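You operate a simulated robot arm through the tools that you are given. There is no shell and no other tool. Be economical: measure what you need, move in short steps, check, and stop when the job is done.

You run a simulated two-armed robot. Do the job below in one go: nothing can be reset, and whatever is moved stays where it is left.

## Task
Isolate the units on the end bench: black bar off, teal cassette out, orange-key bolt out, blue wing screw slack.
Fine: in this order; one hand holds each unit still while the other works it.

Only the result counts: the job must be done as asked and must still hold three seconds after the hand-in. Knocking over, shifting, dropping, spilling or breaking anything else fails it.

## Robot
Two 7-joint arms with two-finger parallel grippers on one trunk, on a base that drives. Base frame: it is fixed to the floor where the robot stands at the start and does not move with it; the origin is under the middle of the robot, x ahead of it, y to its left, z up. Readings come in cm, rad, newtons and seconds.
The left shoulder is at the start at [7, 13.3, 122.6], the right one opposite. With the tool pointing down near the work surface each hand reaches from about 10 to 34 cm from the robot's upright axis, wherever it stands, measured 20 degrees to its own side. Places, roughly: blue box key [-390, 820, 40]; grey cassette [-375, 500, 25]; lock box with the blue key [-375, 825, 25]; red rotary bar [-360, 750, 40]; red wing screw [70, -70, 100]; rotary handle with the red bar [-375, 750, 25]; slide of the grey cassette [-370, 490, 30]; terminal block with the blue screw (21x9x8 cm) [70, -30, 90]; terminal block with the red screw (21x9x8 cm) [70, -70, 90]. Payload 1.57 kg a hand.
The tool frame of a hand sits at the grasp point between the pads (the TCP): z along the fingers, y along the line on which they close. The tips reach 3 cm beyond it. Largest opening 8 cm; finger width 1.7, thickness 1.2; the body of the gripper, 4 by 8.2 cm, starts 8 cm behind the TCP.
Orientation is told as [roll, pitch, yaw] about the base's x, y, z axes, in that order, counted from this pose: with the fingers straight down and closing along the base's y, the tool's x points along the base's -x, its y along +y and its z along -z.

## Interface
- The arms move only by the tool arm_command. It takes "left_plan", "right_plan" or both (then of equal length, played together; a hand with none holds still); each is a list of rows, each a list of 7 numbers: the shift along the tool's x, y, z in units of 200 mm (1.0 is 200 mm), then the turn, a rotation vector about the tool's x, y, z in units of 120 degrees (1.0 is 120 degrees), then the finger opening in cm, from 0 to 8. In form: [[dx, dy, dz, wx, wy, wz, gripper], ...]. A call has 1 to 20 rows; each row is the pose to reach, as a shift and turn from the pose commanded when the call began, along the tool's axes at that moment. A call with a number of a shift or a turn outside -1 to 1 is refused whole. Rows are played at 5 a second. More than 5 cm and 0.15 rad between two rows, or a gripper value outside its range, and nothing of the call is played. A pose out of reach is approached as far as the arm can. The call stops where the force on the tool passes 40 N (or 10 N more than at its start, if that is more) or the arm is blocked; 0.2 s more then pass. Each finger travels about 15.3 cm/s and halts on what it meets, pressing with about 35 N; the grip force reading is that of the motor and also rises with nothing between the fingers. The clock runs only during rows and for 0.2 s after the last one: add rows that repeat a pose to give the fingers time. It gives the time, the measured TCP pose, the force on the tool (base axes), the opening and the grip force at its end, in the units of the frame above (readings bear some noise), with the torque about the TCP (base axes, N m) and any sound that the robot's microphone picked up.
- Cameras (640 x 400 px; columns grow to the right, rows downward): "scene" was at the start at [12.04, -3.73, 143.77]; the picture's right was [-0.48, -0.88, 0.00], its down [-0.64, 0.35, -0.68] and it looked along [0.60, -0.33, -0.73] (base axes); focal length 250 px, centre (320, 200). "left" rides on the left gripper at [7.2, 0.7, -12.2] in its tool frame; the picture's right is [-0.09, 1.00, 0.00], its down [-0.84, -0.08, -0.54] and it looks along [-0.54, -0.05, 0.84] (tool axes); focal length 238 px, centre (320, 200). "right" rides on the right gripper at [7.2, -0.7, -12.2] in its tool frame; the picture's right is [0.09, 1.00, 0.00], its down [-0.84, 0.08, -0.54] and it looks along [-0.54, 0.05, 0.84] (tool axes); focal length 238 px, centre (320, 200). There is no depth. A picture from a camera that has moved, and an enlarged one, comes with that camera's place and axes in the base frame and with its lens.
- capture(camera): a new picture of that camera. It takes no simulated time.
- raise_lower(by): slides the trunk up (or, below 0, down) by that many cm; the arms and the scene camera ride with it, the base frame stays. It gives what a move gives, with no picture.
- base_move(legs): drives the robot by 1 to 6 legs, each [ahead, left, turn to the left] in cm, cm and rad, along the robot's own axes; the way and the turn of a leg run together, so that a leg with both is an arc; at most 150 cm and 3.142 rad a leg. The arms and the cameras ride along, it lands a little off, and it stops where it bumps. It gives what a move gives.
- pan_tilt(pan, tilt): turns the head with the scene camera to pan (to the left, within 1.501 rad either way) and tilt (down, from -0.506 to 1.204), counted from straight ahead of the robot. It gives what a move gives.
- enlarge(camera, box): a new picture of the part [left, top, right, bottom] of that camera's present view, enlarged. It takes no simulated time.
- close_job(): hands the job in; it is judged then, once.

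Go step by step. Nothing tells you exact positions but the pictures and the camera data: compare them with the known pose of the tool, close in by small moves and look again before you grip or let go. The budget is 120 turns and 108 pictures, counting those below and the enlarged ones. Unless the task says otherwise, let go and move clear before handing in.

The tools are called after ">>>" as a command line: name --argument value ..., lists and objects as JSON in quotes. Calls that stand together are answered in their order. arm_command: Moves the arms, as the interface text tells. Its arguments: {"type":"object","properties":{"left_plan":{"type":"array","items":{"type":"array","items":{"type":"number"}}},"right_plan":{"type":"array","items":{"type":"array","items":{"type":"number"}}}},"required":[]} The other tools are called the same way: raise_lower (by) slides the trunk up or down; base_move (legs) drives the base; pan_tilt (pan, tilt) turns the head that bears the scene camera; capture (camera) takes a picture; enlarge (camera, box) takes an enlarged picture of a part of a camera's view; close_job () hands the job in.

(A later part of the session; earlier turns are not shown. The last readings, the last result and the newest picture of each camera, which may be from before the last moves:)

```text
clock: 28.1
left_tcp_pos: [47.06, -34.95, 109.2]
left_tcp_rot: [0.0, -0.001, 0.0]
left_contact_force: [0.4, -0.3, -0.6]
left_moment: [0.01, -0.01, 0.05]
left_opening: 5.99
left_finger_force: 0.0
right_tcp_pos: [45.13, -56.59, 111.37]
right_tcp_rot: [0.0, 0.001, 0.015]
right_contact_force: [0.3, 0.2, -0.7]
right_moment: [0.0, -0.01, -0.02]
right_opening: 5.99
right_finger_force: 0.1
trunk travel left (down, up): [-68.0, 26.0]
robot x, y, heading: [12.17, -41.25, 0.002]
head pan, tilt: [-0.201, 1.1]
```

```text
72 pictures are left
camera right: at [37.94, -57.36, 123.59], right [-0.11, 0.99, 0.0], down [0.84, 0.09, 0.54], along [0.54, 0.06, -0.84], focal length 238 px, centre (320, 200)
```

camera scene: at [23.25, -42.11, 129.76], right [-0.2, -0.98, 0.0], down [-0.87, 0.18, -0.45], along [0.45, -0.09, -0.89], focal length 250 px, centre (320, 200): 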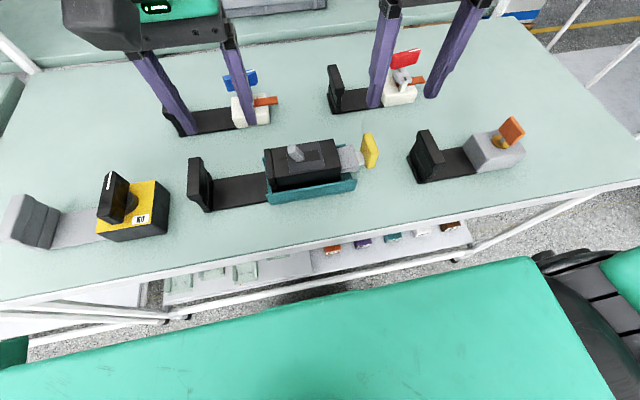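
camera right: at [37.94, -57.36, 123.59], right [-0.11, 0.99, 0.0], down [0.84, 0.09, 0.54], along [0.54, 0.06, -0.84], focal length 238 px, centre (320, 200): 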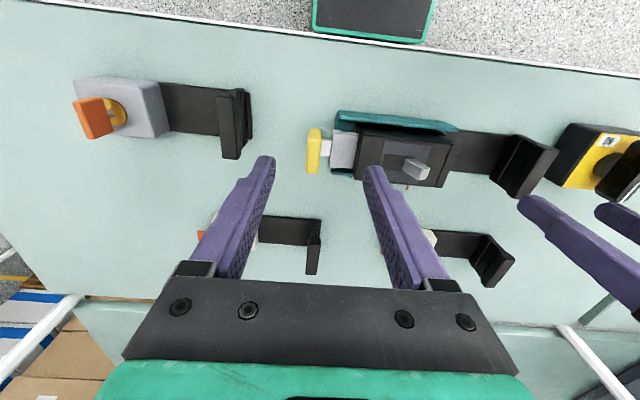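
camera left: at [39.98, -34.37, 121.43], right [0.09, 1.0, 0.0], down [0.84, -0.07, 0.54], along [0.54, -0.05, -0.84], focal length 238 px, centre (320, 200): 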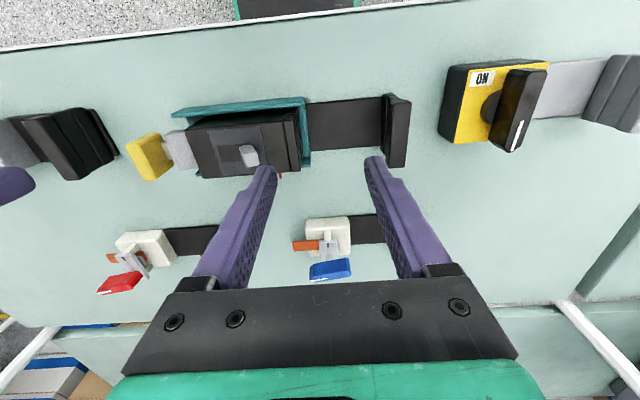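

>>> enlarge --camera "right" --box '[290, 80, 580, 220]'

>>> enlarge --camera "left" --box '[110, 80, 420, 200]'

>>> enlarge --camera "scene" --box '[180, 110, 400, 220]'

```text
2.21 times, centred on (435, 150) of right
camera zoom: at [37.94, -57.36, 123.59], right [-0.11, 0.99, 0.0], down [0.84, 0.09, 0.54], along [0.54, 0.06, -0.84], focal length 526 px, centre (66, 310)
```

zoom: 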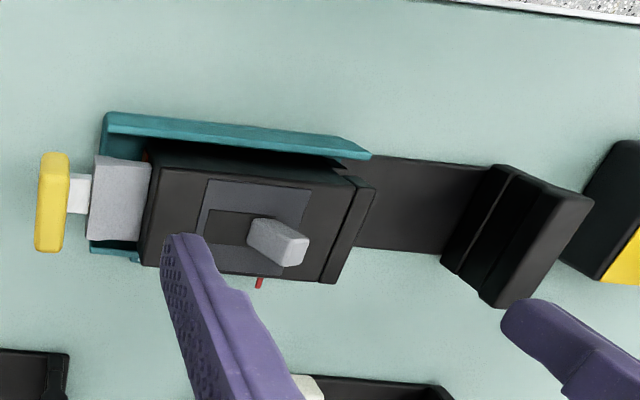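

```text
2.06 times, centred on (265, 140) of left
camera zoom: at [39.98, -34.37, 121.43], right [0.09, 1.0, 0.0], down [0.84, -0.07, 0.54], along [0.54, -0.05, -0.84], focal length 492 px, centre (434, 324)
```

zoom: 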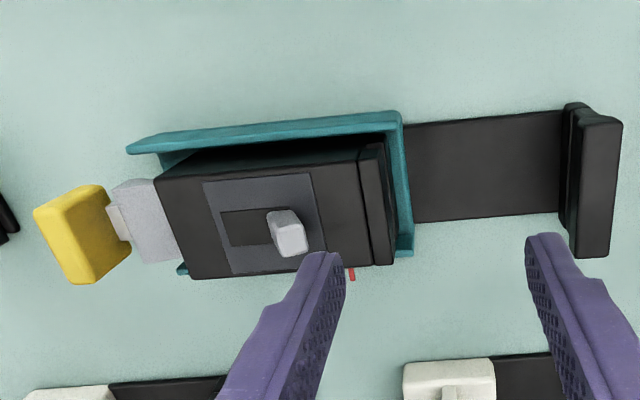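

```text
2.91 times, centred on (290, 165) of scene
camera zoom: at [23.25, -42.11, 129.76], right [-0.2, -0.98, 0.0], down [-0.87, 0.18, -0.45], along [0.45, -0.09, -0.89], focal length 728 px, centre (407, 302)
```

zoom: 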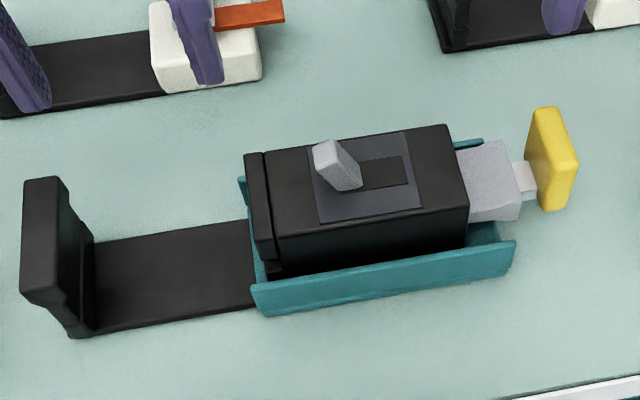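

The teal frame holds a black draw-out unit with a yellow T-handle at its −y end, a toggle on top and a red pointer at IN. I'll look at the handle more closely to plan the grip.

>>> enlarge --camera "right" --box '[295, 115, 375, 185]'

>>> enlarge --camera "scene" --box '[330, 120, 400, 190]'

>>> enlarge --camera "left" --box '[115, 115, 215, 195]'

```text
5.71 times, centred on (335, 150) of right
camera zoom: at [37.94, -57.36, 123.59], right [-0.11, 0.99, 0.0], down [0.84, 0.09, 0.54], along [0.54, 0.06, -0.84], focal length 1362 px, centre (234, 486)
```

zoom: 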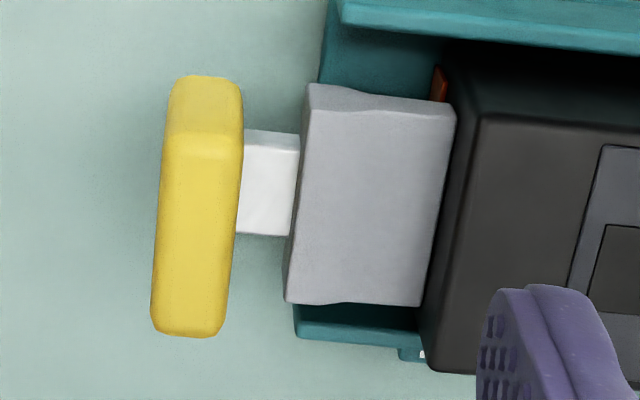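

```text
5.71 times, centred on (365, 155) of scene
camera zoom: at [23.25, -42.11, 129.76], right [-0.2, -0.98, 0.0], down [-0.87, 0.18, -0.45], along [0.45, -0.09, -0.89], focal length 1430 px, centre (63, 457)
```

zoom: 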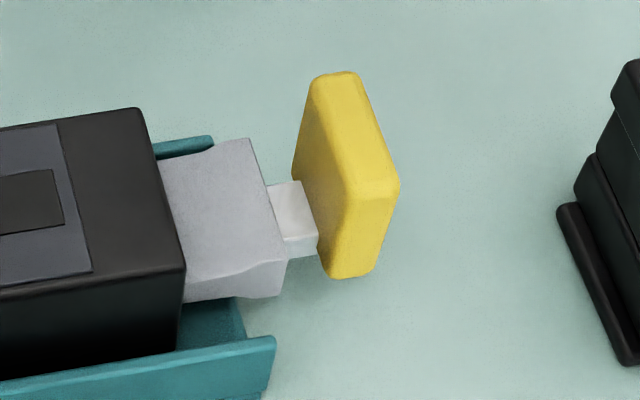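

```text
5.00 times, centred on (165, 155) of left
camera zoom: at [39.98, -34.37, 121.43], right [0.09, 1.0, 0.0], down [0.84, -0.07, 0.54], along [0.54, -0.05, -0.84], focal length 1192 px, centre (1095, 425)
```

zoom: 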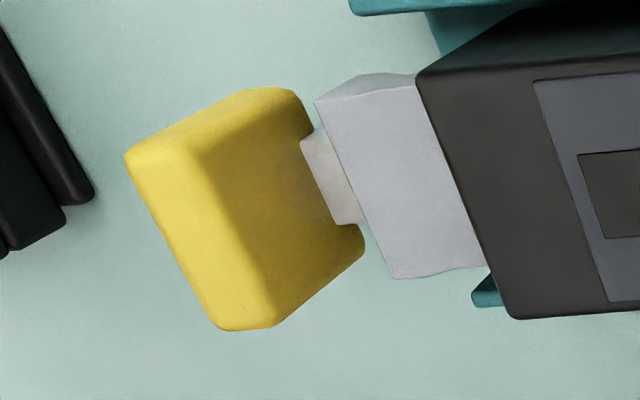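

I estimate the handle at x 48–52.5, y ≈ −57, top z ≈ 94, and its flag at about (49, −26.3). I'll bring the left hand above the flag and the right hand over the handle, turned −90° so it closes along x.

>>> arm_command --left_plan '[[-0.01, 0.04, 0.02, 0, 0, 0, 6], [-0.02, 0.08, 0.05, 0, 0, 0, 6], [-0.03, 0.12, 0.08, 0, 0, 0, 6], [-0.04, 0.16, 0.11, 0, 0, 0, 6], [-0.05, 0.2, 0.14, 0, 0, 0, 6], [-0.06, 0.24, 0.17, 0, 0, 0, 6], [-0.07, 0.28, 0.2, 0, 0, 0, 6], [-0.08, 0.32, 0.22, 0, 0, 0, 6], [-0.09, 0.36, 0.25, 0, 0, 0, 6], [-0.1, 0.4, 0.28, 0, 0, 0, 6], [-0.1, 0.435, 0.3, 0, 0, 0, 6]]' --right_plan '[[-0.024, 0, 0.034, 0, 0, 0.069, 7], [-0.048, 0, 0.067, 0, 0, 0.138, 7], [-0.072, 0, 0.1, 0, 0, 0.207, 7], [-0.096, 0, 0.135, 0, 0, 0.276, 7], [-0.12, -0.005, 0.168, 0, 0, 0.345, 7], [-0.145, -0.005, 0.2, 0, 0, 0.413, 7], [-0.169, -0.01, 0.235, 0, 0, 0.482, 7], [-0.193, -0.01, 0.27, 0, 0, 0.551, 7], [-0.217, -0.015, 0.3, 0, 0, 0.62, 7], [-0.24, -0.015, 0.335, 0, 0, 0.688, 7], [-0.265, -0.015, 0.37, 0, 0, 0.757, 7]]'

>>> capture --camera "left"

>>> capture --camera "right"

>>> capture --camera "scene"

```text
clock: 30.5
left_tcp_pos: [49.42, -26.21, 103.2]
left_tcp_rot: [0.001, 0.0, 0.001]
left_contact_force: [-0.1, -0.1, -0.2]
left_moment: [0.03, 0.0, 0.01]
left_opening: 5.97
left_finger_force: 0.0
right_tcp_pos: [50.34, -56.76, 103.82]
right_tcp_rot: [0.001, 0.0, -1.573]
right_contact_force: [-0.3, -0.3, -0.4]
right_moment: [-0.01, 0.02, 0.0]
right_opening: 7.01
right_finger_force: 0.1
trunk travel left (down, up): [-68.0, 26.0]
robot x, y, heading: [11.76, -41.04, 0.002]
head pan, tilt: [-0.201, 1.1]
```

```text
65 pictures are left
camera left: at [42.13, -25.7, 115.46], right [0.09, 1.0, 0.0], down [0.84, -0.08, 0.54], along [0.54, -0.05, -0.84], focal length 238 px, centre (320, 200)
```

left: 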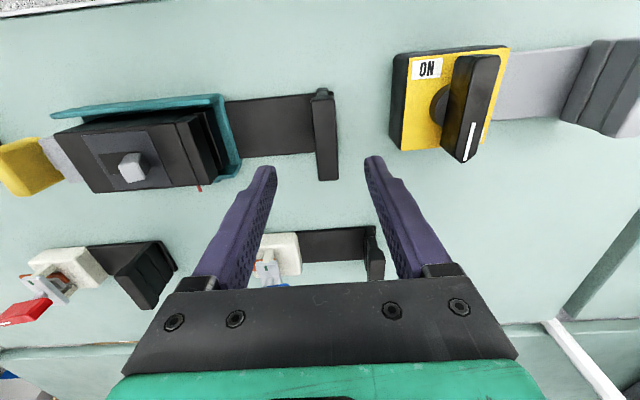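

```text
64 pictures are left
camera right: at [49.74, -49.67, 116.11], right [1.0, 0.09, 0.0], down [0.07, -0.84, 0.54], along [0.05, -0.54, -0.84], focal length 238 px, centre (320, 200)
```

right: 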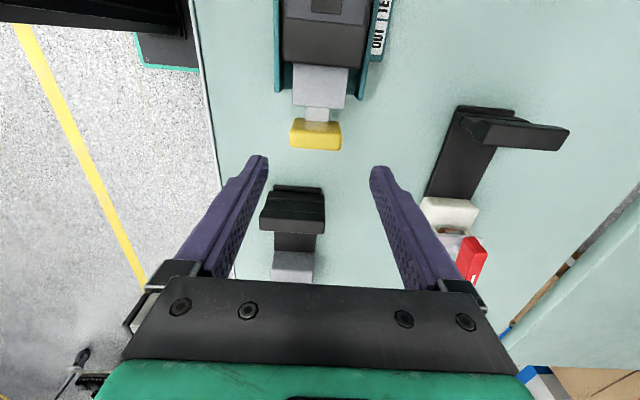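

```text
63 pictures are left
camera scene: at [23.28, -42.16, 129.76], right [-0.2, -0.98, 0.0], down [-0.87, 0.18, -0.45], along [0.44, -0.09, -0.89], focal length 250 px, centre (320, 200)
```

scene: 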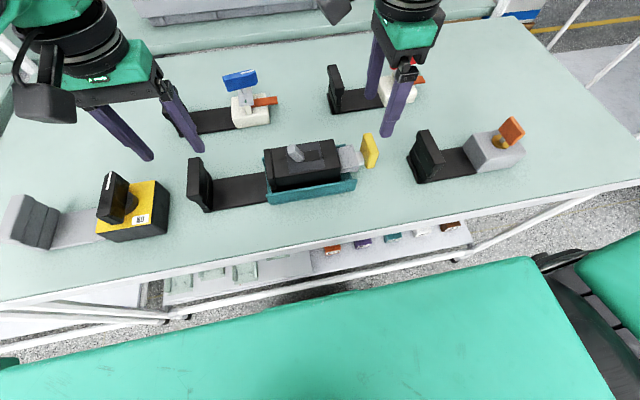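

Both hands are well lined up. The left hand goes down and grips the flag, then the right hand grips the handle.

>>> arm_command --left_plan '[[0.005, 0.01, 0.2, 0, 0, 0, 6], [0.005, 0.01, 0.4, 0, 0, 0, 6], [0.005, 0.01, 0.495, 0, 0, 0, 6], [0.005, 0.01, 0.495, 0, 0, 0, 4], [0.005, 0.01, 0.495, 0, 0, 0, 2.4], [0.005, 0.01, 0.495, 0, 0, 0, 1.6], [0.005, 0.01, 0.495, 0, 0, 0, 1]]'

>>> arm_command --right_plan '[[-0.017, -0.007, 0.2, 0, 0, 0, 7], [-0.017, -0.007, 0.4, 0, 0, 0, 7], [-0.017, -0.007, 0.59, 0, 0, 0, 7], [-0.017, -0.007, 0.59, 0, 0, 0, 5.5], [-0.017, -0.007, 0.59, 0, 0, 0, 4.6], [-0.017, -0.007, 0.59, 0, 0, 0, 4], [-0.017, -0.007, 0.59, 0, 0, 0, 3], [-0.017, -0.007, 0.59, 0, 0, 0, 3]]'

>>> capture --camera "right"

```text
clock: 32.1
left_tcp_pos: [49.0, -25.7, 93.19]
left_tcp_rot: [0.001, -0.001, 0.002]
left_contact_force: [-1.5, 1.2, -0.8]
left_moment: [0.02, -0.15, -0.06]
left_opening: 2.18
left_finger_force: 35.3
right_tcp_pos: [50.37, -56.75, 103.98]
right_tcp_rot: [-0.001, 0.001, -1.575]
right_contact_force: [-1.3, -0.4, 0.0]
right_moment: [0.02, 0.0, 0.0]
right_opening: 6.99
right_finger_force: 0.1
trunk travel left (down, up): [-68.0, 26.0]
robot x, y, heading: [12.16, -41.28, -0.001]
head pan, tilt: [-0.201, 1.1]
```

```text
clock: 33.9
left_tcp_pos: [49.15, -25.81, 93.18]
left_tcp_rot: [-0.002, 0.0, 0.002]
left_contact_force: [4.0, -0.6, 0.2]
left_moment: [-0.11, 0.23, 0.52]
left_opening: 2.18
left_finger_force: 35.0
right_tcp_pos: [50.46, -57.18, 92.29]
right_tcp_rot: [0.0, -0.002, -1.569]
right_contact_force: [-3.7, 0.4, 0.1]
right_moment: [-0.05, -0.28, 0.72]
right_opening: 5.0
right_finger_force: 35.6
trunk travel left (down, up): [-68.0, 26.0]
robot x, y, heading: [11.93, -40.99, -0.004]
head pan, tilt: [-0.201, 1.1]
```

```text
62 pictures are left
camera right: at [49.69, -50.11, 104.4], right [1.0, 0.09, 0.0], down [0.08, -0.84, 0.54], along [0.05, -0.54, -0.84], focal length 238 px, centre (320, 200)
```

right: 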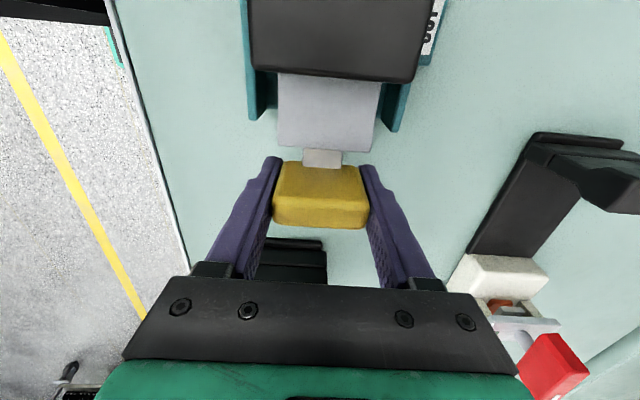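

The handle is held, 5 cm wide. I'll pull along −y gently.

>>> arm_command --right_plan '[[-0.025, 0, 0, 0, 0, 0, 3], [-0.05, 0, 0, 0, 0, 0, 3], [-0.075, 0, 0, 0, 0, 0, 3], [-0.1, 0, 0, 0, 0, 0, 3], [-0.125, 0, 0, 0, 0, 0, 3]]'

>>> capture --camera "right"

```text
clock: 35.1
left_tcp_pos: [49.15, -25.81, 93.12]
left_tcp_rot: [0.002, 0.001, 0.004]
left_contact_force: [4.3, -0.2, 0.3]
left_moment: [0.01, -0.43, 0.63]
left_opening: 2.18
left_finger_force: 34.6
right_tcp_pos: [50.47, -59.68, 92.19]
right_tcp_rot: [0.0, 0.0, -1.571]
right_contact_force: [-4.3, -0.4, -0.5]
right_moment: [1.05, 0.36, 0.91]
right_opening: 5.0
right_finger_force: 34.9
trunk travel left (down, up): [-68.0, 26.0]
robot x, y, heading: [11.93, -41.18, 0.0]
head pan, tilt: [-0.201, 1.1]
```

```text
61 pictures are left
camera right: at [49.84, -52.59, 104.42], right [1.0, 0.09, 0.0], down [0.08, -0.84, 0.54], along [0.05, -0.54, -0.84], focal length 238 px, centre (320, 200)
```

right: 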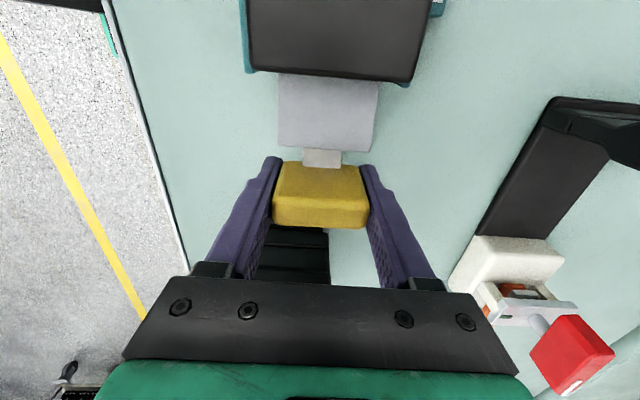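

It slides easily. I'll pull 1.5 cm more and check the pointer, because the orange unit's flag is close behind.

>>> arm_command --right_plan '[[-0.025, 0, 0, 0, 0, 0, 3], [-0.05, 0, 0, 0, 0, 0, 3], [-0.075, 0, 0, 0, 0, 0, 3]]'

>>> enlarge --camera "scene" --box '[230, 110, 450, 220]'

>>> enlarge --camera "right" --box '[180, 0, 460, 280]'

>>> capture --camera "left"

```text
clock: 35.9
left_tcp_pos: [49.07, -25.91, 93.22]
left_tcp_rot: [0.001, 0.001, 0.003]
left_contact_force: [1.8, -4.1, 0.3]
left_moment: [-0.12, -0.73, 0.45]
left_opening: 2.2
left_finger_force: 34.4
right_tcp_pos: [50.5, -61.15, 92.19]
right_tcp_rot: [0.002, 0.0, -1.573]
right_contact_force: [0.0, 3.2, 1.5]
right_moment: [0.51, 0.49, -0.15]
right_opening: 4.95
right_finger_force: 34.6
trunk travel left (down, up): [-68.0, 26.0]
robot x, y, heading: [11.95, -40.76, 0.0]
head pan, tilt: [-0.201, 1.1]
```

```text
2.91 times, centred on (340, 165) of scene
camera zoom: at [23.33, -42.2, 129.75], right [-0.2, -0.98, 0.0], down [-0.87, 0.18, -0.45], along [0.44, -0.09, -0.89], focal length 728 px, centre (262, 302)
```

zoom: 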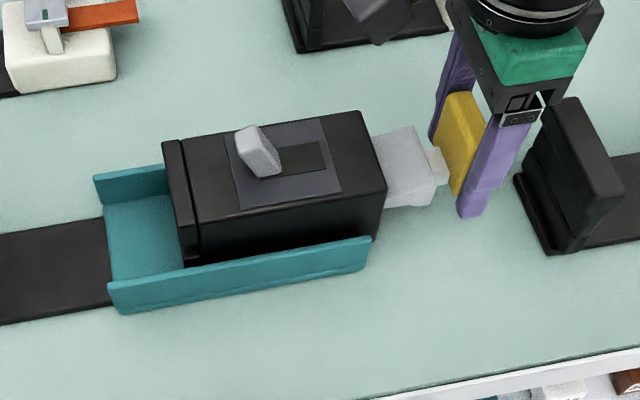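

```text
1.43 times, centred on (320, 140) of right
camera zoom: at [49.78, -54.04, 104.41], right [1.0, 0.09, 0.0], down [0.08, -0.84, 0.54], along [0.05, -0.54, -0.84], focal length 340 px, centre (320, 286)
```

zoom: 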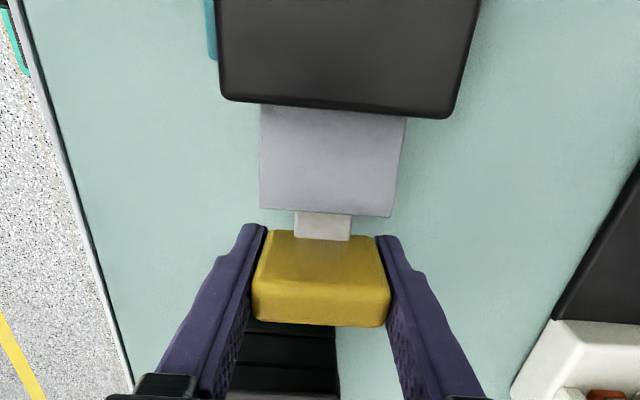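

```text
58 pictures are left
camera left: at [41.88, -25.34, 105.48], right [0.09, 1.0, 0.0], down [0.84, -0.08, 0.54], along [0.54, -0.05, -0.84], focal length 238 px, centre (320, 200)
```

left: 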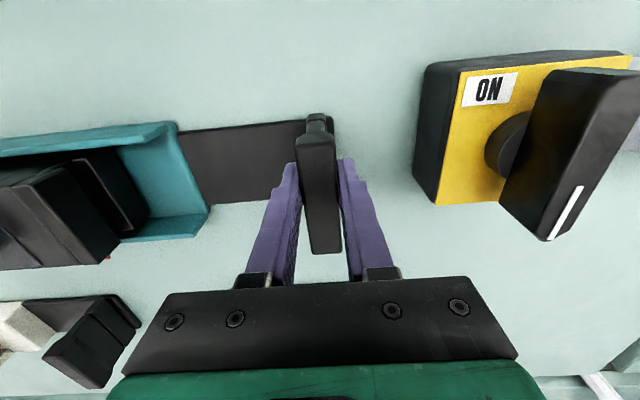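

The pull has covered 4 cm so far, and the scale suggests about 5.2 cm to OUT. I'll pull another 1.2 cm, since there's about 2 cm clear to the orange flag.

>>> arm_command --right_plan '[[-0.02, 0, 0, 0, 0, 0, 3], [-0.04, 0, 0, 0, 0, 0, 3], [-0.06, 0, 0, 0, 0, 0, 3]]'

>>> pan_tilt --pan 0.0 --tilt 1.0

>>> enlarge --camera "scene" --box '[240, 80, 480, 220]'

>>> enlarge --camera "left" --box '[0, 180, 220, 300]'

```text
clock: 36.7
left_tcp_pos: [49.16, -25.79, 93.21]
left_tcp_rot: [0.001, 0.002, 0.002]
left_contact_force: [0.8, -3.4, -0.2]
left_moment: [-0.17, -0.01, 0.32]
left_opening: 2.2
left_finger_force: 34.7
right_tcp_pos: [50.36, -62.31, 92.12]
right_tcp_rot: [-0.001, 0.001, -1.572]
right_contact_force: [-0.2, 0.6, 1.2]
right_moment: [0.57, 0.13, -0.06]
right_opening: 4.98
right_finger_force: 34.9
trunk travel left (down, up): [-68.0, 26.0]
robot x, y, heading: [11.75, -41.24, 0.0]
head pan, tilt: [-0.201, 1.1]
```

```text
clock: 37.4
left_tcp_pos: [49.15, -25.78, 93.32]
left_tcp_rot: [0.0, 0.002, 0.004]
left_contact_force: [1.6, -2.0, -0.4]
left_moment: [0.08, 0.45, 0.34]
left_opening: 2.16
left_finger_force: 34.5
right_tcp_pos: [50.45, -62.35, 92.12]
right_tcp_rot: [0.0, -0.001, -1.572]
right_contact_force: [0.2, 0.2, 1.1]
right_moment: [0.09, -0.33, 0.16]
right_opening: 4.99
right_finger_force: 35.7
trunk travel left (down, up): [-68.0, 26.0]
robot x, y, heading: [11.93, -41.32, 0.008]
head pan, tilt: [0.0, 1.0]
```

```text
2.67 times, centred on (360, 150) of scene
camera zoom: at [24.09, -40.97, 130.41], right [0.0, -1.0, 0.0], down [-0.84, 0.0, -0.54], along [0.54, 0.0, -0.84], focal length 667 px, centre (213, 333)
```

zoom: 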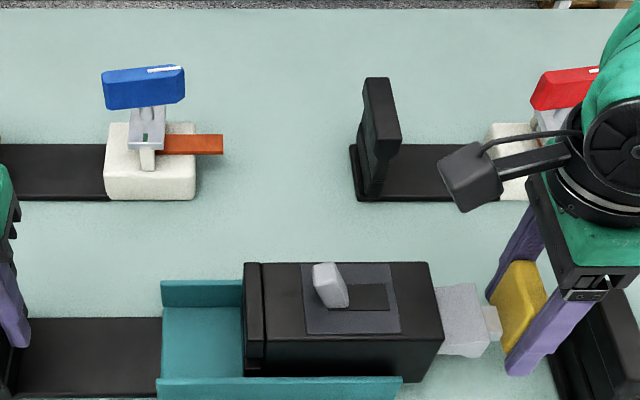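

```text
2.91 times, centred on (110, 240) of left
camera zoom: at [41.88, -25.34, 105.49], right [0.09, 1.0, 0.0], down [0.84, -0.08, 0.54], along [0.54, -0.05, -0.84], focal length 693 px, centre (931, 84)
```

zoom: 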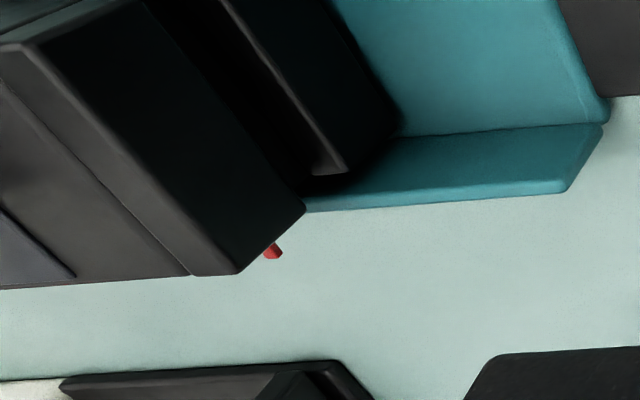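

The pointer's scale is hidden from here. I'll open the right hand and lift it to see the label.

>>> arm_command --right_plan '[[0, 0, 0, 0, 0, 0, 5.5], [0, 0, 0, 0, 0, 0, 7], [0, 0, -0.2, 0, 0, 0, 7], [0, 0, -0.4, 0, 0, 0, 7], [0.2, 0.05, -0.6, 0, 0, 0, 7], [0.4, 0.15, -0.8, 0, 0, 0, 7], [0.5, 0.25, -0.9, 0, 0, 0, 7]]'

>>> capture --camera "right"

```text
refused: row 5 steps farther than a row can; nothing moved
```

```text
55 pictures are left
camera right: at [49.75, -55.24, 104.4], right [1.0, 0.09, 0.0], down [0.08, -0.84, 0.54], along [0.05, -0.54, -0.84], focal length 238 px, centre (320, 200)
```

right: 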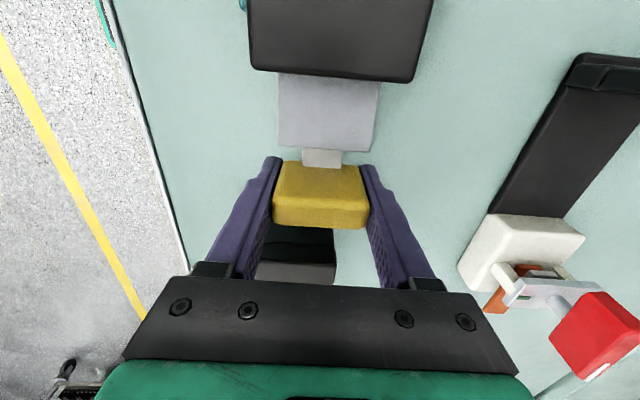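

>>> arm_command --right_plan '[[0, 0, 0, 0, 0, 0, 5.5], [0, 0, 0, 0, 0, 0, 7], [0, 0, -0.2, 0, 0, 0, 7], [0, 0, -0.4, 0, 0, 0, 7], [0, 0, -0.6, 0, 0, 0, 7], [0.14, 0.05, -0.7, 0, 0, 0, 7], [0.28, 0.1, -0.8, 0, 0, 0, 7], [0.42, 0.15, -0.9, 0, 0, 0, 7]]'

>>> capture --camera "right"

```text
clock: 39.2
left_tcp_pos: [49.09, -25.86, 93.18]
left_tcp_rot: [0.0, 0.001, 0.001]
left_contact_force: [0.7, 0.6, 1.0]
left_moment: [-0.24, 0.17, -0.09]
left_opening: 2.17
left_finger_force: 34.4
right_tcp_pos: [53.72, -53.84, 110.31]
right_tcp_rot: [0.0, 0.0, -1.573]
right_contact_force: [0.5, 0.8, -0.3]
right_moment: [0.02, 0.01, 0.01]
right_opening: 7.0
right_finger_force: 0.0
trunk travel left (down, up): [-68.0, 26.0]
robot x, y, heading: [11.94, -40.93, 0.001]
head pan, tilt: [0.0, 1.0]
```

```text
54 pictures are left
camera right: at [53.06, -46.68, 122.57], right [1.0, 0.09, 0.0], down [0.08, -0.84, 0.54], along [0.05, -0.54, -0.84], focal length 238 px, centre (320, 200)
```

right: 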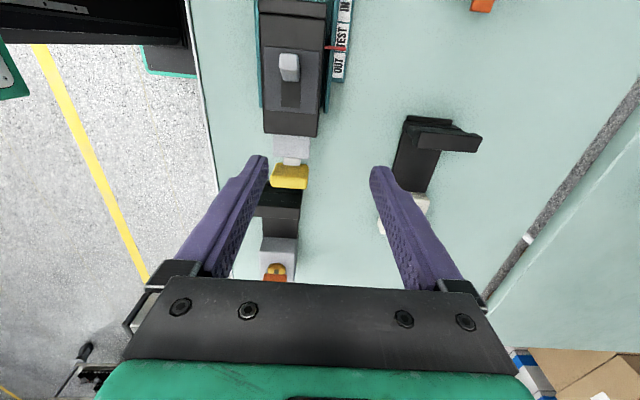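

>>> enlarge --camera "right" --box '[240, 0, 380, 100]'

```text
4.00 times, centred on (310, 50) of right
camera zoom: at [53.06, -46.68, 122.57], right [1.0, 0.09, 0.0], down [0.08, -0.84, 0.54], along [0.05, -0.54, -0.84], focal length 953 px, centre (360, 800)
```

zoom: 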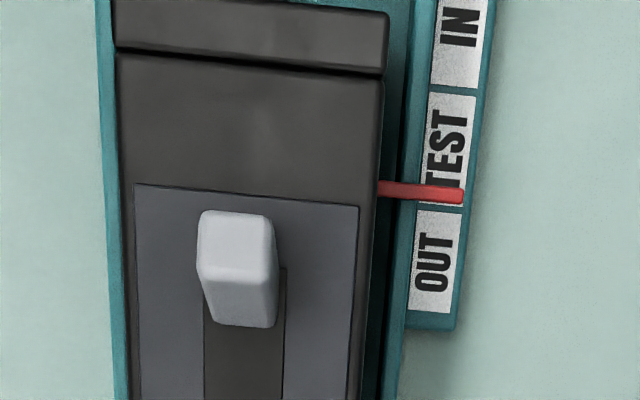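

The pointer is still at the lower edge of TEST, so OUT needs about 1.6–1.8 cm more. I'll regrip and pull that much, watching the force near the orange flag.

>>> arm_command --right_plan '[[-0.14, -0.055, 0.1, 0, 0, 0, 7], [-0.28, -0.11, 0.2, 0, 0, 0, 7], [-0.412, -0.166, 0.3, 0, 0, 0, 7], [-0.412, -0.166, 0.5, 0, 0, 0, 7], [-0.412, -0.166, 0.7, 0, 0, 0, 7], [-0.412, -0.166, 0.91, 0, 0, 0, 7], [-0.412, -0.166, 0.91, 0, 0, 0, 5], [-0.412, -0.166, 0.91, 0, 0, 0, 4], [-0.412, -0.166, 0.91, 0, 0, 0, 3], [-0.412, -0.166, 0.91, 0, 0, 0, 3]]'

>>> arm_command --right_plan '[[-0.02, 0, 0, 0, 0, 0, 3], [-0.04, 0, 0, 0, 0, 0, 3], [-0.06, 0, 0, 0, 0, 0, 3], [-0.075, 0, 0, 0, 0, 0, 3]]'

>>> capture --camera "right"

>>> enlarge --camera "scene" --box '[340, 80, 560, 240]'

```text
clock: 41.4
left_tcp_pos: [49.06, -25.93, 93.18]
left_tcp_rot: [0.001, 0.001, 0.002]
left_contact_force: [-3.1, 0.6, 0.9]
left_moment: [0.0, 0.5, -0.59]
left_opening: 2.16
left_finger_force: 35.3
right_tcp_pos: [49.79, -62.13, 91.84]
right_tcp_rot: [0.0, 0.0, -1.573]
right_contact_force: [3.0, 0.5, 0.4]
right_moment: [0.0, -0.63, -0.38]
right_opening: 4.97
right_finger_force: 35.0
trunk travel left (down, up): [-68.0, 26.0]
robot x, y, heading: [12.01, -41.19, -0.0]
head pan, tilt: [0.0, 1.0]
```

```text
clock: 42.4
left_tcp_pos: [49.22, -26.11, 93.25]
left_tcp_rot: [-0.01, 0.0, -0.003]
left_contact_force: [-0.6, -34.2, 0.7]
left_moment: [0.12, -0.12, -0.06]
left_opening: 2.19
left_finger_force: 35.2
right_tcp_pos: [49.86, -63.44, 91.95]
right_tcp_rot: [0.0, 0.008, -1.57]
right_contact_force: [0.6, 35.2, -0.2]
right_moment: [-0.05, 0.16, -0.17]
right_opening: 4.99
right_finger_force: 34.8
trunk travel left (down, up): [-68.0, 26.0]
robot x, y, heading: [11.88, -41.08, 0.001]
head pan, tilt: [0.0, 1.0]
```

```text
52 pictures are left
camera right: at [49.25, -56.48, 104.26], right [1.0, 0.09, 0.0], down [0.08, -0.84, 0.54], along [0.05, -0.53, -0.84], focal length 238 px, centre (320, 200)
```

right: 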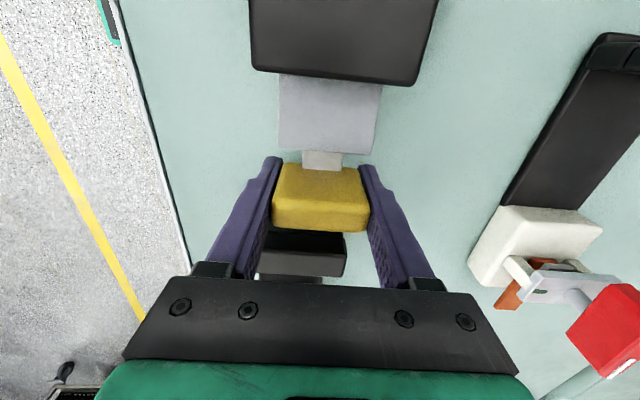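

```text
2.50 times, centred on (450, 160) of scene
camera zoom: at [24.11, -40.97, 130.4], right [0.0, -1.0, 0.0], down [-0.84, 0.0, -0.54], along [0.54, 0.0, -0.84], focal length 626 px, centre (-5, 300)
```

zoom: 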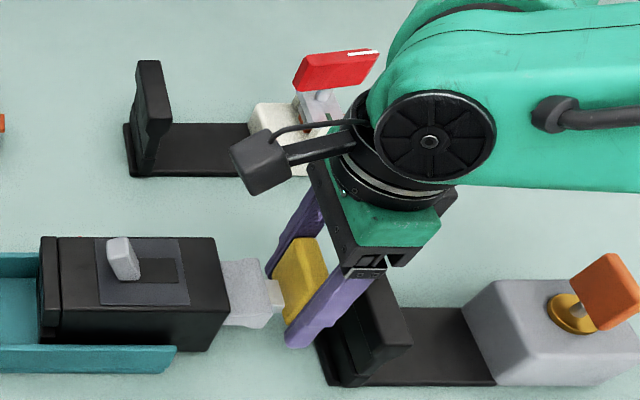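

There's 35 N of pull taken directly between the two hands, so the cassette is at its OUT end stop. I'll relax, release, lift and check the pointer.

>>> arm_command --right_plan '[[0.008, 0, 0, 0, 0, 0, 3], [0.008, 0, 0, 0, 0, 0, 5.5], [0.008, 0, 0, 0, 0, 0, 7], [0.008, 0, -0.2, 0, 0, 0, 7], [0.008, 0, -0.4, 0, 0, 0, 7], [0.008, 0, -0.6, 0, 0, 0, 7], [0.14, 0.05, -0.7, 0, 0, 0, 7], [0.28, 0.1, -0.8, 0, 0, 0, 7], [0.42, 0.15, -0.9, 0, 0, 0, 7]]'

>>> enlarge --camera "right" --box '[220, 0, 420, 140]'

```text
clock: 44.4
left_tcp_pos: [49.07, -25.87, 93.31]
left_tcp_rot: [-0.001, 0.0, 0.0]
left_contact_force: [-0.8, 0.8, -0.4]
left_moment: [-0.15, -0.21, -0.29]
left_opening: 2.2
left_finger_force: 34.6
right_tcp_pos: [53.01, -55.56, 110.08]
right_tcp_rot: [0.0, 0.001, -1.573]
right_contact_force: [0.3, 0.5, 0.1]
right_moment: [-0.06, 0.02, 0.01]
right_opening: 6.99
right_finger_force: 0.0
trunk travel left (down, up): [-68.0, 26.0]
robot x, y, heading: [12.28, -41.3, -0.003]
head pan, tilt: [0.0, 1.0]
```

```text
2.86 times, centred on (320, 70) of right
camera zoom: at [52.44, -48.42, 122.33], right [1.0, 0.09, 0.0], down [0.08, -0.84, 0.54], along [0.05, -0.54, -0.84], focal length 681 px, centre (320, 571)
```

zoom: 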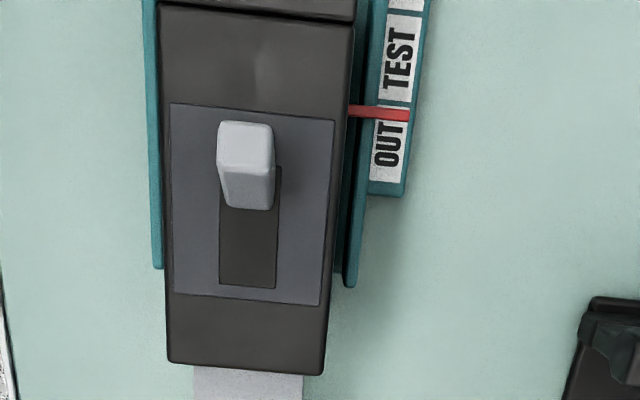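

The pointer has only just entered OUT. I'll regrip and pull again in tiny steps to see whether this is the hard stop or just a catch.

>>> arm_command --right_plan '[[-0.13, -0.055, 0.1, 0, 0, 0, 7], [-0.26, -0.11, 0.2, 0, 0, 0, 7], [-0.382, -0.145, 0.3, 0, 0, 0, 7], [-0.382, -0.145, 0.5, 0, 0, 0, 7], [-0.382, -0.145, 0.7, 0, 0, 0, 7], [-0.382, -0.145, 0.906, 0, 0, 0, 7], [-0.382, -0.145, 0.906, 0, 0, 0, 5], [-0.382, -0.145, 0.906, 0, 0, 0, 4], [-0.382, -0.145, 0.906, 0, 0, 0, 3], [-0.382, -0.145, 0.906, 0, 0, 0, 3]]'

>>> arm_command --right_plan '[[-0.007, 0, 0, 0, 0, 0, 2], [-0.014, 0, 0, 0, 0, 0, 2]]'

>>> arm_command --right_plan '[[-0.007, 0, 0, 0, 0, 0, 2], [-0.014, 0, 0, 0, 0, 0, 2], [-0.021, 0, 0, 0, 0, 0, 2], [-0.028, 0, 0, 0, 0, 0, 2]]'

```text
clock: 46.6
left_tcp_pos: [49.22, -25.81, 93.21]
left_tcp_rot: [0.002, 0.003, 0.001]
left_contact_force: [-1.5, 2.1, 1.8]
left_moment: [-0.1, 0.52, -0.35]
left_opening: 2.22
left_finger_force: 35.3
right_tcp_pos: [50.0, -62.95, 91.73]
right_tcp_rot: [0.0, 0.0, -1.573]
right_contact_force: [1.5, 0.3, -0.4]
right_moment: [-0.33, -0.65, -0.06]
right_opening: 4.94
right_finger_force: 34.8
trunk travel left (down, up): [-68.0, 26.0]
robot x, y, heading: [12.03, -40.83, 0.001]
head pan, tilt: [0.0, 1.0]
```

```text
clock: 47.2
left_tcp_pos: [49.2, -25.99, 93.35]
left_tcp_rot: [-0.005, 0.002, -0.001]
left_contact_force: [1.0, -19.6, 0.3]
left_moment: [0.2, -0.29, 0.18]
left_opening: 2.18
left_finger_force: 34.5
right_tcp_pos: [50.05, -63.26, 91.9]
right_tcp_rot: [0.002, 0.004, -1.57]
right_contact_force: [-1.3, 19.0, 0.2]
right_moment: [-0.34, 0.47, 0.15]
right_opening: 4.97
right_finger_force: 34.5
trunk travel left (down, up): [-68.0, 26.0]
robot x, y, heading: [11.9, -41.25, 0.002]
head pan, tilt: [0.0, 1.0]
```

```text
clock: 48.2
left_tcp_pos: [49.1, -25.96, 93.34]
left_tcp_rot: [-0.004, 0.001, 0.002]
left_contact_force: [0.4, -25.4, -0.3]
left_moment: [0.13, 0.09, -0.06]
left_opening: 2.15
left_finger_force: 35.2
right_tcp_pos: [50.1, -63.82, 91.76]
right_tcp_rot: [-0.001, 0.002, -1.572]
right_contact_force: [-0.4, 25.8, -5.3]
right_moment: [-0.76, -0.06, -0.07]
right_opening: 4.97
right_finger_force: 35.0
trunk travel left (down, up): [-68.0, 26.0]
robot x, y, heading: [12.26, -41.23, -0.001]
head pan, tilt: [0.0, 1.0]
```

The force climbs right away and the grip starts to slip, so this looks like the hard stop. I'll release and view the pointer from straight above.

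>>> arm_command --right_plan '[[0.02, 0, 0, 0, 0, 0, 3], [0.02, 0, 0, 0, 0, 0, 5.5], [0.02, 0, 0, 0, 0, 0, 7], [0.02, 0, -0.2, 0, 0, 0, 7], [0.02, 0, -0.4, 0, 0, 0, 7], [0.02, 0, -0.6, 0, 0, 0, 7], [0.15, 0.08, -0.65, 0, 0, 0, 7], [0.3, 0.16, -0.7, 0, 0, 0, 7], [0.45, 0.25, -0.75, 0, 0, 0, 7]]'

>>> enlarge --camera "right" --box '[200, 0, 360, 100]'

>>> capture --camera "scene"

```text
clock: 50.2
left_tcp_pos: [49.11, -25.82, 93.27]
left_tcp_rot: [0.001, 0.001, 0.001]
left_contact_force: [0.2, 1.4, 0.1]
left_moment: [-0.18, -0.07, -0.35]
left_opening: 2.19
left_finger_force: 35.1
right_tcp_pos: [54.9, -54.74, 106.85]
right_tcp_rot: [-0.002, 0.0, -1.571]
right_contact_force: [-0.1, 0.0, -0.1]
right_moment: [-0.03, -0.03, 0.02]
right_opening: 7.0
right_finger_force: 0.0
trunk travel left (down, up): [-68.0, 26.0]
robot x, y, heading: [12.15, -40.93, 0.005]
head pan, tilt: [0.0, 1.0]
```

```text
4.00 times, centred on (280, 50) of right
camera zoom: at [54.28, -47.6, 118.98], right [1.0, 0.09, 0.0], down [0.08, -0.84, 0.54], along [0.05, -0.54, -0.84], focal length 953 px, centre (480, 800)
```

zoom: 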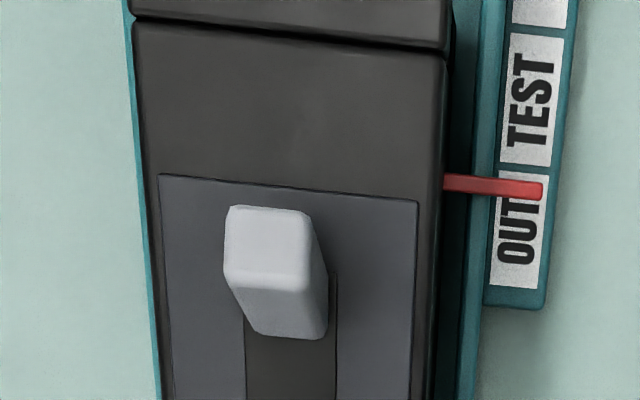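

```text
48 pictures are left
camera scene: at [24.09, -40.89, 130.42], right [0.0, -1.0, 0.0], down [-0.84, 0.0, -0.54], along [0.54, 0.0, -0.84], focal length 250 px, centre (320, 200)
```

scene: 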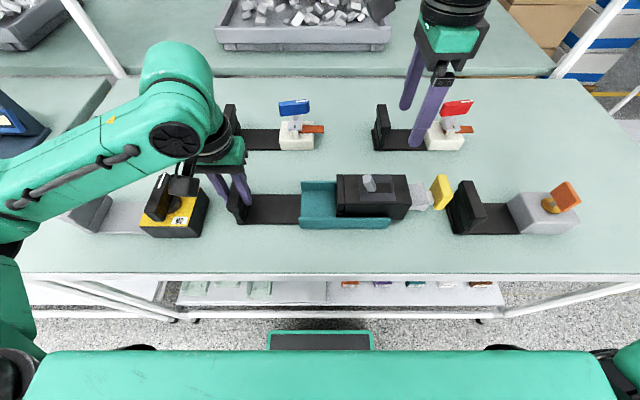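

The pointer sits inside OUT against its stop. Next is the orange key: release the left hand, raise both, and drive 37 cm right.

>>> arm_command --left_plan '[[0, 0, 0, 0, 0, 0, 4], [0, 0, 0, 0, 0, 0, 6], [0, 0, -0.2, 0, 0, 0, 6], [0, 0, -0.4, 0, 0, 0, 6], [0, 0, -0.6, 0, 0, 0, 6], [0, 0, -0.8, 0, 0, 0, 6]]' --right_plan '[[0, 0, -0.05, 0, 0, 0, 7], [0, -0.05, -0.1, 0, 0, 0, 7], [0, -0.15, -0.15, 0, 0, 0, 7], [0, -0.25, -0.2, 0, 0, 0, 7], [0, -0.3, -0.25, 0, 0, 0, 7], [0, -0.35, -0.25, 0, 0, 0, 7]]'

>>> base_move --legs '[[0, -36, 0]]'

>>> capture --camera "left"

>>> capture --camera "right"

>>> capture --camera "scene"

```text
clock: 51.6
left_tcp_pos: [48.9, -26.28, 109.36]
left_tcp_rot: [0.0, 0.0, 0.001]
left_contact_force: [-0.5, 1.2, -0.9]
left_moment: [0.02, -0.02, 0.03]
left_opening: 6.0
left_finger_force: 0.1
right_tcp_pos: [47.71, -54.6, 111.81]
right_tcp_rot: [0.003, 0.002, -1.573]
right_contact_force: [-0.3, -0.9, 0.3]
right_moment: [0.03, -0.01, 0.04]
right_opening: 7.0
right_finger_force: 0.1
trunk travel left (down, up): [-68.0, 26.0]
robot x, y, heading: [12.11, -41.21, 0.002]
head pan, tilt: [0.0, 1.0]
```

```text
clock: 53.9
left_tcp_pos: [49.23, -62.13, 109.16]
left_tcp_rot: [-0.001, -0.001, 0.004]
left_contact_force: [-0.1, 0.0, 0.6]
left_moment: [0.01, -0.04, 0.02]
left_opening: 6.01
left_finger_force: 0.1
right_tcp_pos: [48.06, -90.72, 111.8]
right_tcp_rot: [0.0, 0.001, -1.568]
right_contact_force: [-0.3, 0.0, 0.5]
right_moment: [0.0, -0.02, -0.02]
right_opening: 6.99
right_finger_force: 0.0
trunk travel left (down, up): [-68.0, 26.0]
robot x, y, heading: [12.09, -77.11, 0.004]
head pan, tilt: [0.0, 1.0]
```

```text
47 pictures are left
camera left: at [41.96, -61.65, 121.39], right [0.09, 1.0, 0.0], down [0.84, -0.07, 0.54], along [0.54, -0.05, -0.84], focal length 238 px, centre (320, 200)
```

left: 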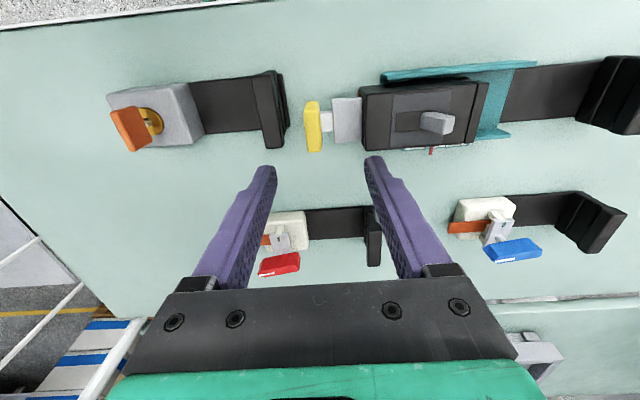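

```text
46 pictures are left
camera right: at [47.42, -83.52, 123.97], right [1.0, 0.09, 0.0], down [0.08, -0.84, 0.54], along [0.05, -0.54, -0.84], focal length 238 px, centre (320, 200)
```

right: 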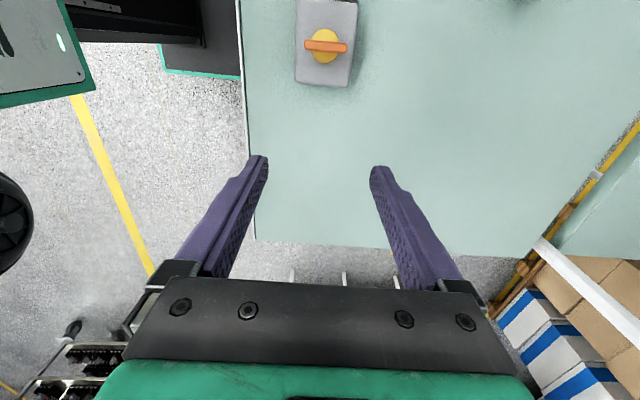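

```text
45 pictures are left
camera scene: at [24.15, -77.02, 130.42], right [0.01, -1.0, 0.0], down [-0.84, 0.0, -0.54], along [0.54, 0.0, -0.84], focal length 250 px, centre (320, 200)
```

scene: 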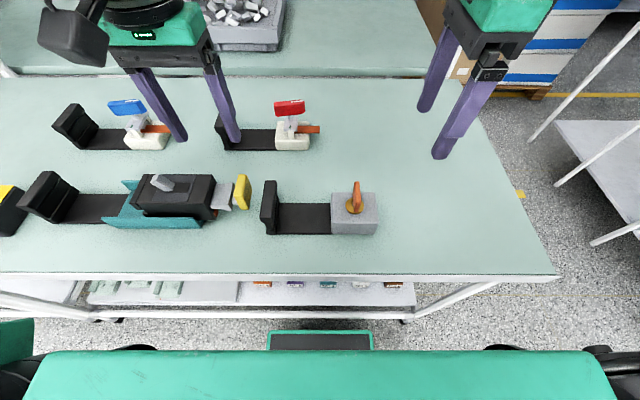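

The key stands on top of the grey box with its blade along x, and no bolt is showing. Close-ups come next.

>>> enlarge --camera "right" --box '[270, 0, 390, 100]'

>>> enlarge --camera "scene" --box '[250, 160, 400, 250]'

>>> enlarge --camera "left" --box '[90, 50, 330, 180]'

```text
4.00 times, centred on (330, 50) of right
camera zoom: at [47.42, -83.52, 123.97], right [1.0, 0.09, 0.0], down [0.08, -0.84, 0.54], along [0.05, -0.54, -0.84], focal length 953 px, centre (280, 800)
```

zoom: 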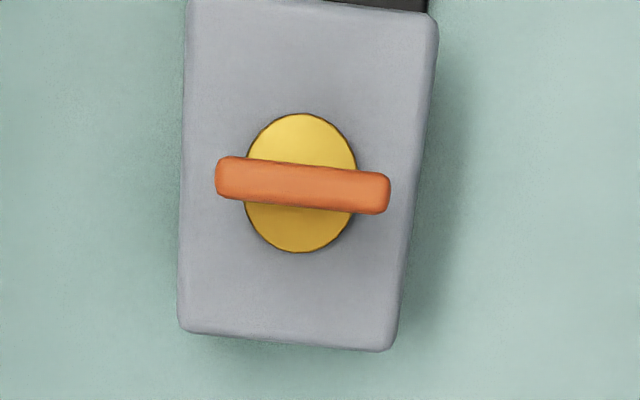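

```text
4.27 times, centred on (325, 205) of scene
camera zoom: at [24.15, -77.02, 130.42], right [0.01, -1.0, 0.0], down [-0.84, 0.0, -0.54], along [0.54, 0.0, -0.84], focal length 1068 px, centre (299, 179)
```

zoom: 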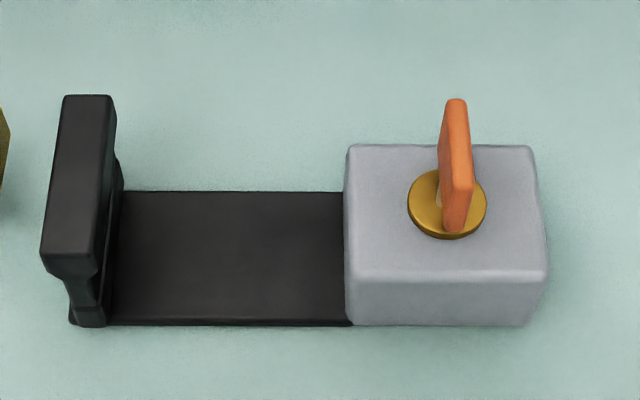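

```text
2.67 times, centred on (210, 115) of left
camera zoom: at [41.96, -61.65, 121.39], right [0.09, 1.0, 0.0], down [0.84, -0.07, 0.54], along [0.54, -0.05, -0.84], focal length 636 px, centre (613, 427)
```

zoom: 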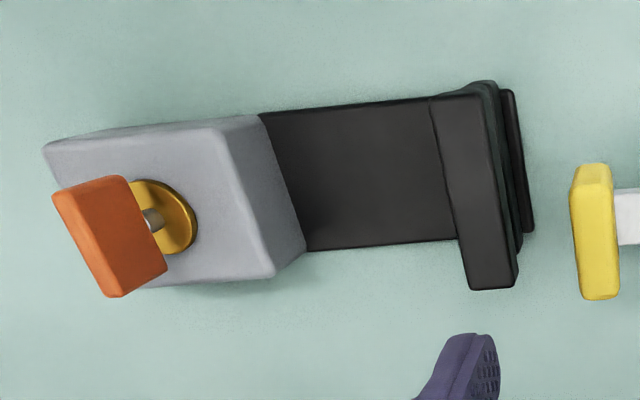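

I estimate the key blade at x 45.8–50, y ≈ −83.5, top z ≈ 96, 1 cm thick, and the flag at (47.4, −68.1). I'll move both hands above their targets.

>>> arm_command --left_plan '[[0.01, -0.03, 0.03, 0, 0, 0, 6], [0.02, -0.06, 0.06, 0, 0, 0, 6], [0.03, -0.09, 0.09, 0, 0, 0, 6], [0.04, -0.12, 0.12, 0, 0, 0, 6], [0.05, -0.15, 0.15, 0, 0, 0, 6], [0.06, -0.18, 0.18, 0, 0, 0, 6], [0.07, -0.21, 0.21, 0, 0, 0, 6], [0.08, -0.24, 0.24, 0, 0, 0, 6], [0.09, -0.27, 0.27, 0, 0, 0, 6], [0.09, -0.3, 0.3, 0, 0, 0, 6], [0.09, -0.3, 0.31, 0, 0, 0, 6]]' --right_plan '[[0.033, 0, 0.026, 0, 0, -0.068, 5], [0.066, 0, 0.052, 0, 0, -0.136, 5], [0.1, 0, 0.08, 0, 0, -0.204, 5], [0.13, 0, 0.105, 0, 0, -0.272, 5], [0.164, 0, 0.13, 0, 0, -0.34, 5], [0.197, 0, 0.158, 0, 0, -0.408, 5], [0.23, 0, 0.184, 0, 0, -0.476, 5], [0.262, 0, 0.21, 0, 0, -0.545, 5], [0.295, 0, 0.237, 0, 0, -0.613, 5], [0.328, 0, 0.263, 0, 0, -0.681, 5], [0.361, -0.008, 0.29, 0, 0, -0.749, 5]]'

>>> capture --camera "left"

>>> capture --camera "right"

```text
clock: 56.3
left_tcp_pos: [47.59, -68.23, 102.83]
left_tcp_rot: [0.0, 0.001, 0.005]
left_contact_force: [-0.3, 0.1, -0.5]
left_moment: [-0.02, 0.03, 0.0]
left_opening: 5.98
left_finger_force: 0.2
right_tcp_pos: [47.89, -83.31, 105.95]
right_tcp_rot: [0.0, -0.001, 0.001]
right_contact_force: [-0.4, 0.7, 1.0]
right_moment: [0.06, 0.01, 0.05]
right_opening: 5.0
right_finger_force: 0.3
trunk travel left (down, up): [-68.0, 26.0]
robot x, y, heading: [12.18, -77.34, 0.006]
head pan, tilt: [0.0, 1.0]
```

```text
41 pictures are left
camera left: at [40.29, -67.64, 115.11], right [0.09, 1.0, 0.0], down [0.84, -0.07, 0.54], along [0.54, -0.05, -0.84], focal length 238 px, centre (320, 200)
```

left: 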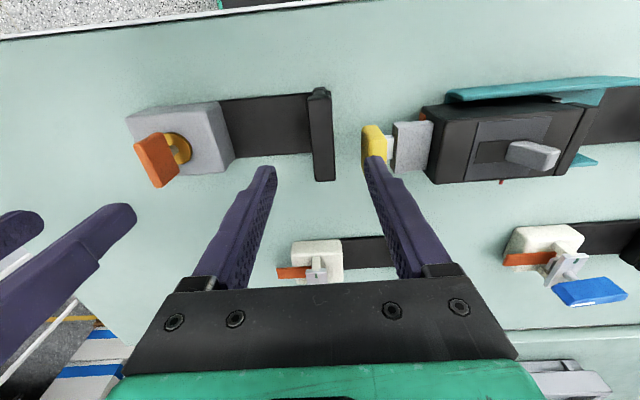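

```text
40 pictures are left
camera right: at [40.7, -84.16, 118.17], right [-0.09, 1.0, 0.0], down [0.84, 0.08, 0.54], along [0.54, 0.05, -0.84], focal length 238 px, centre (320, 200)
```

right: 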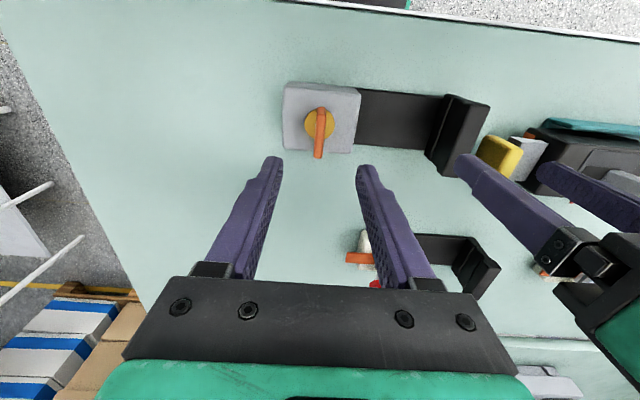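

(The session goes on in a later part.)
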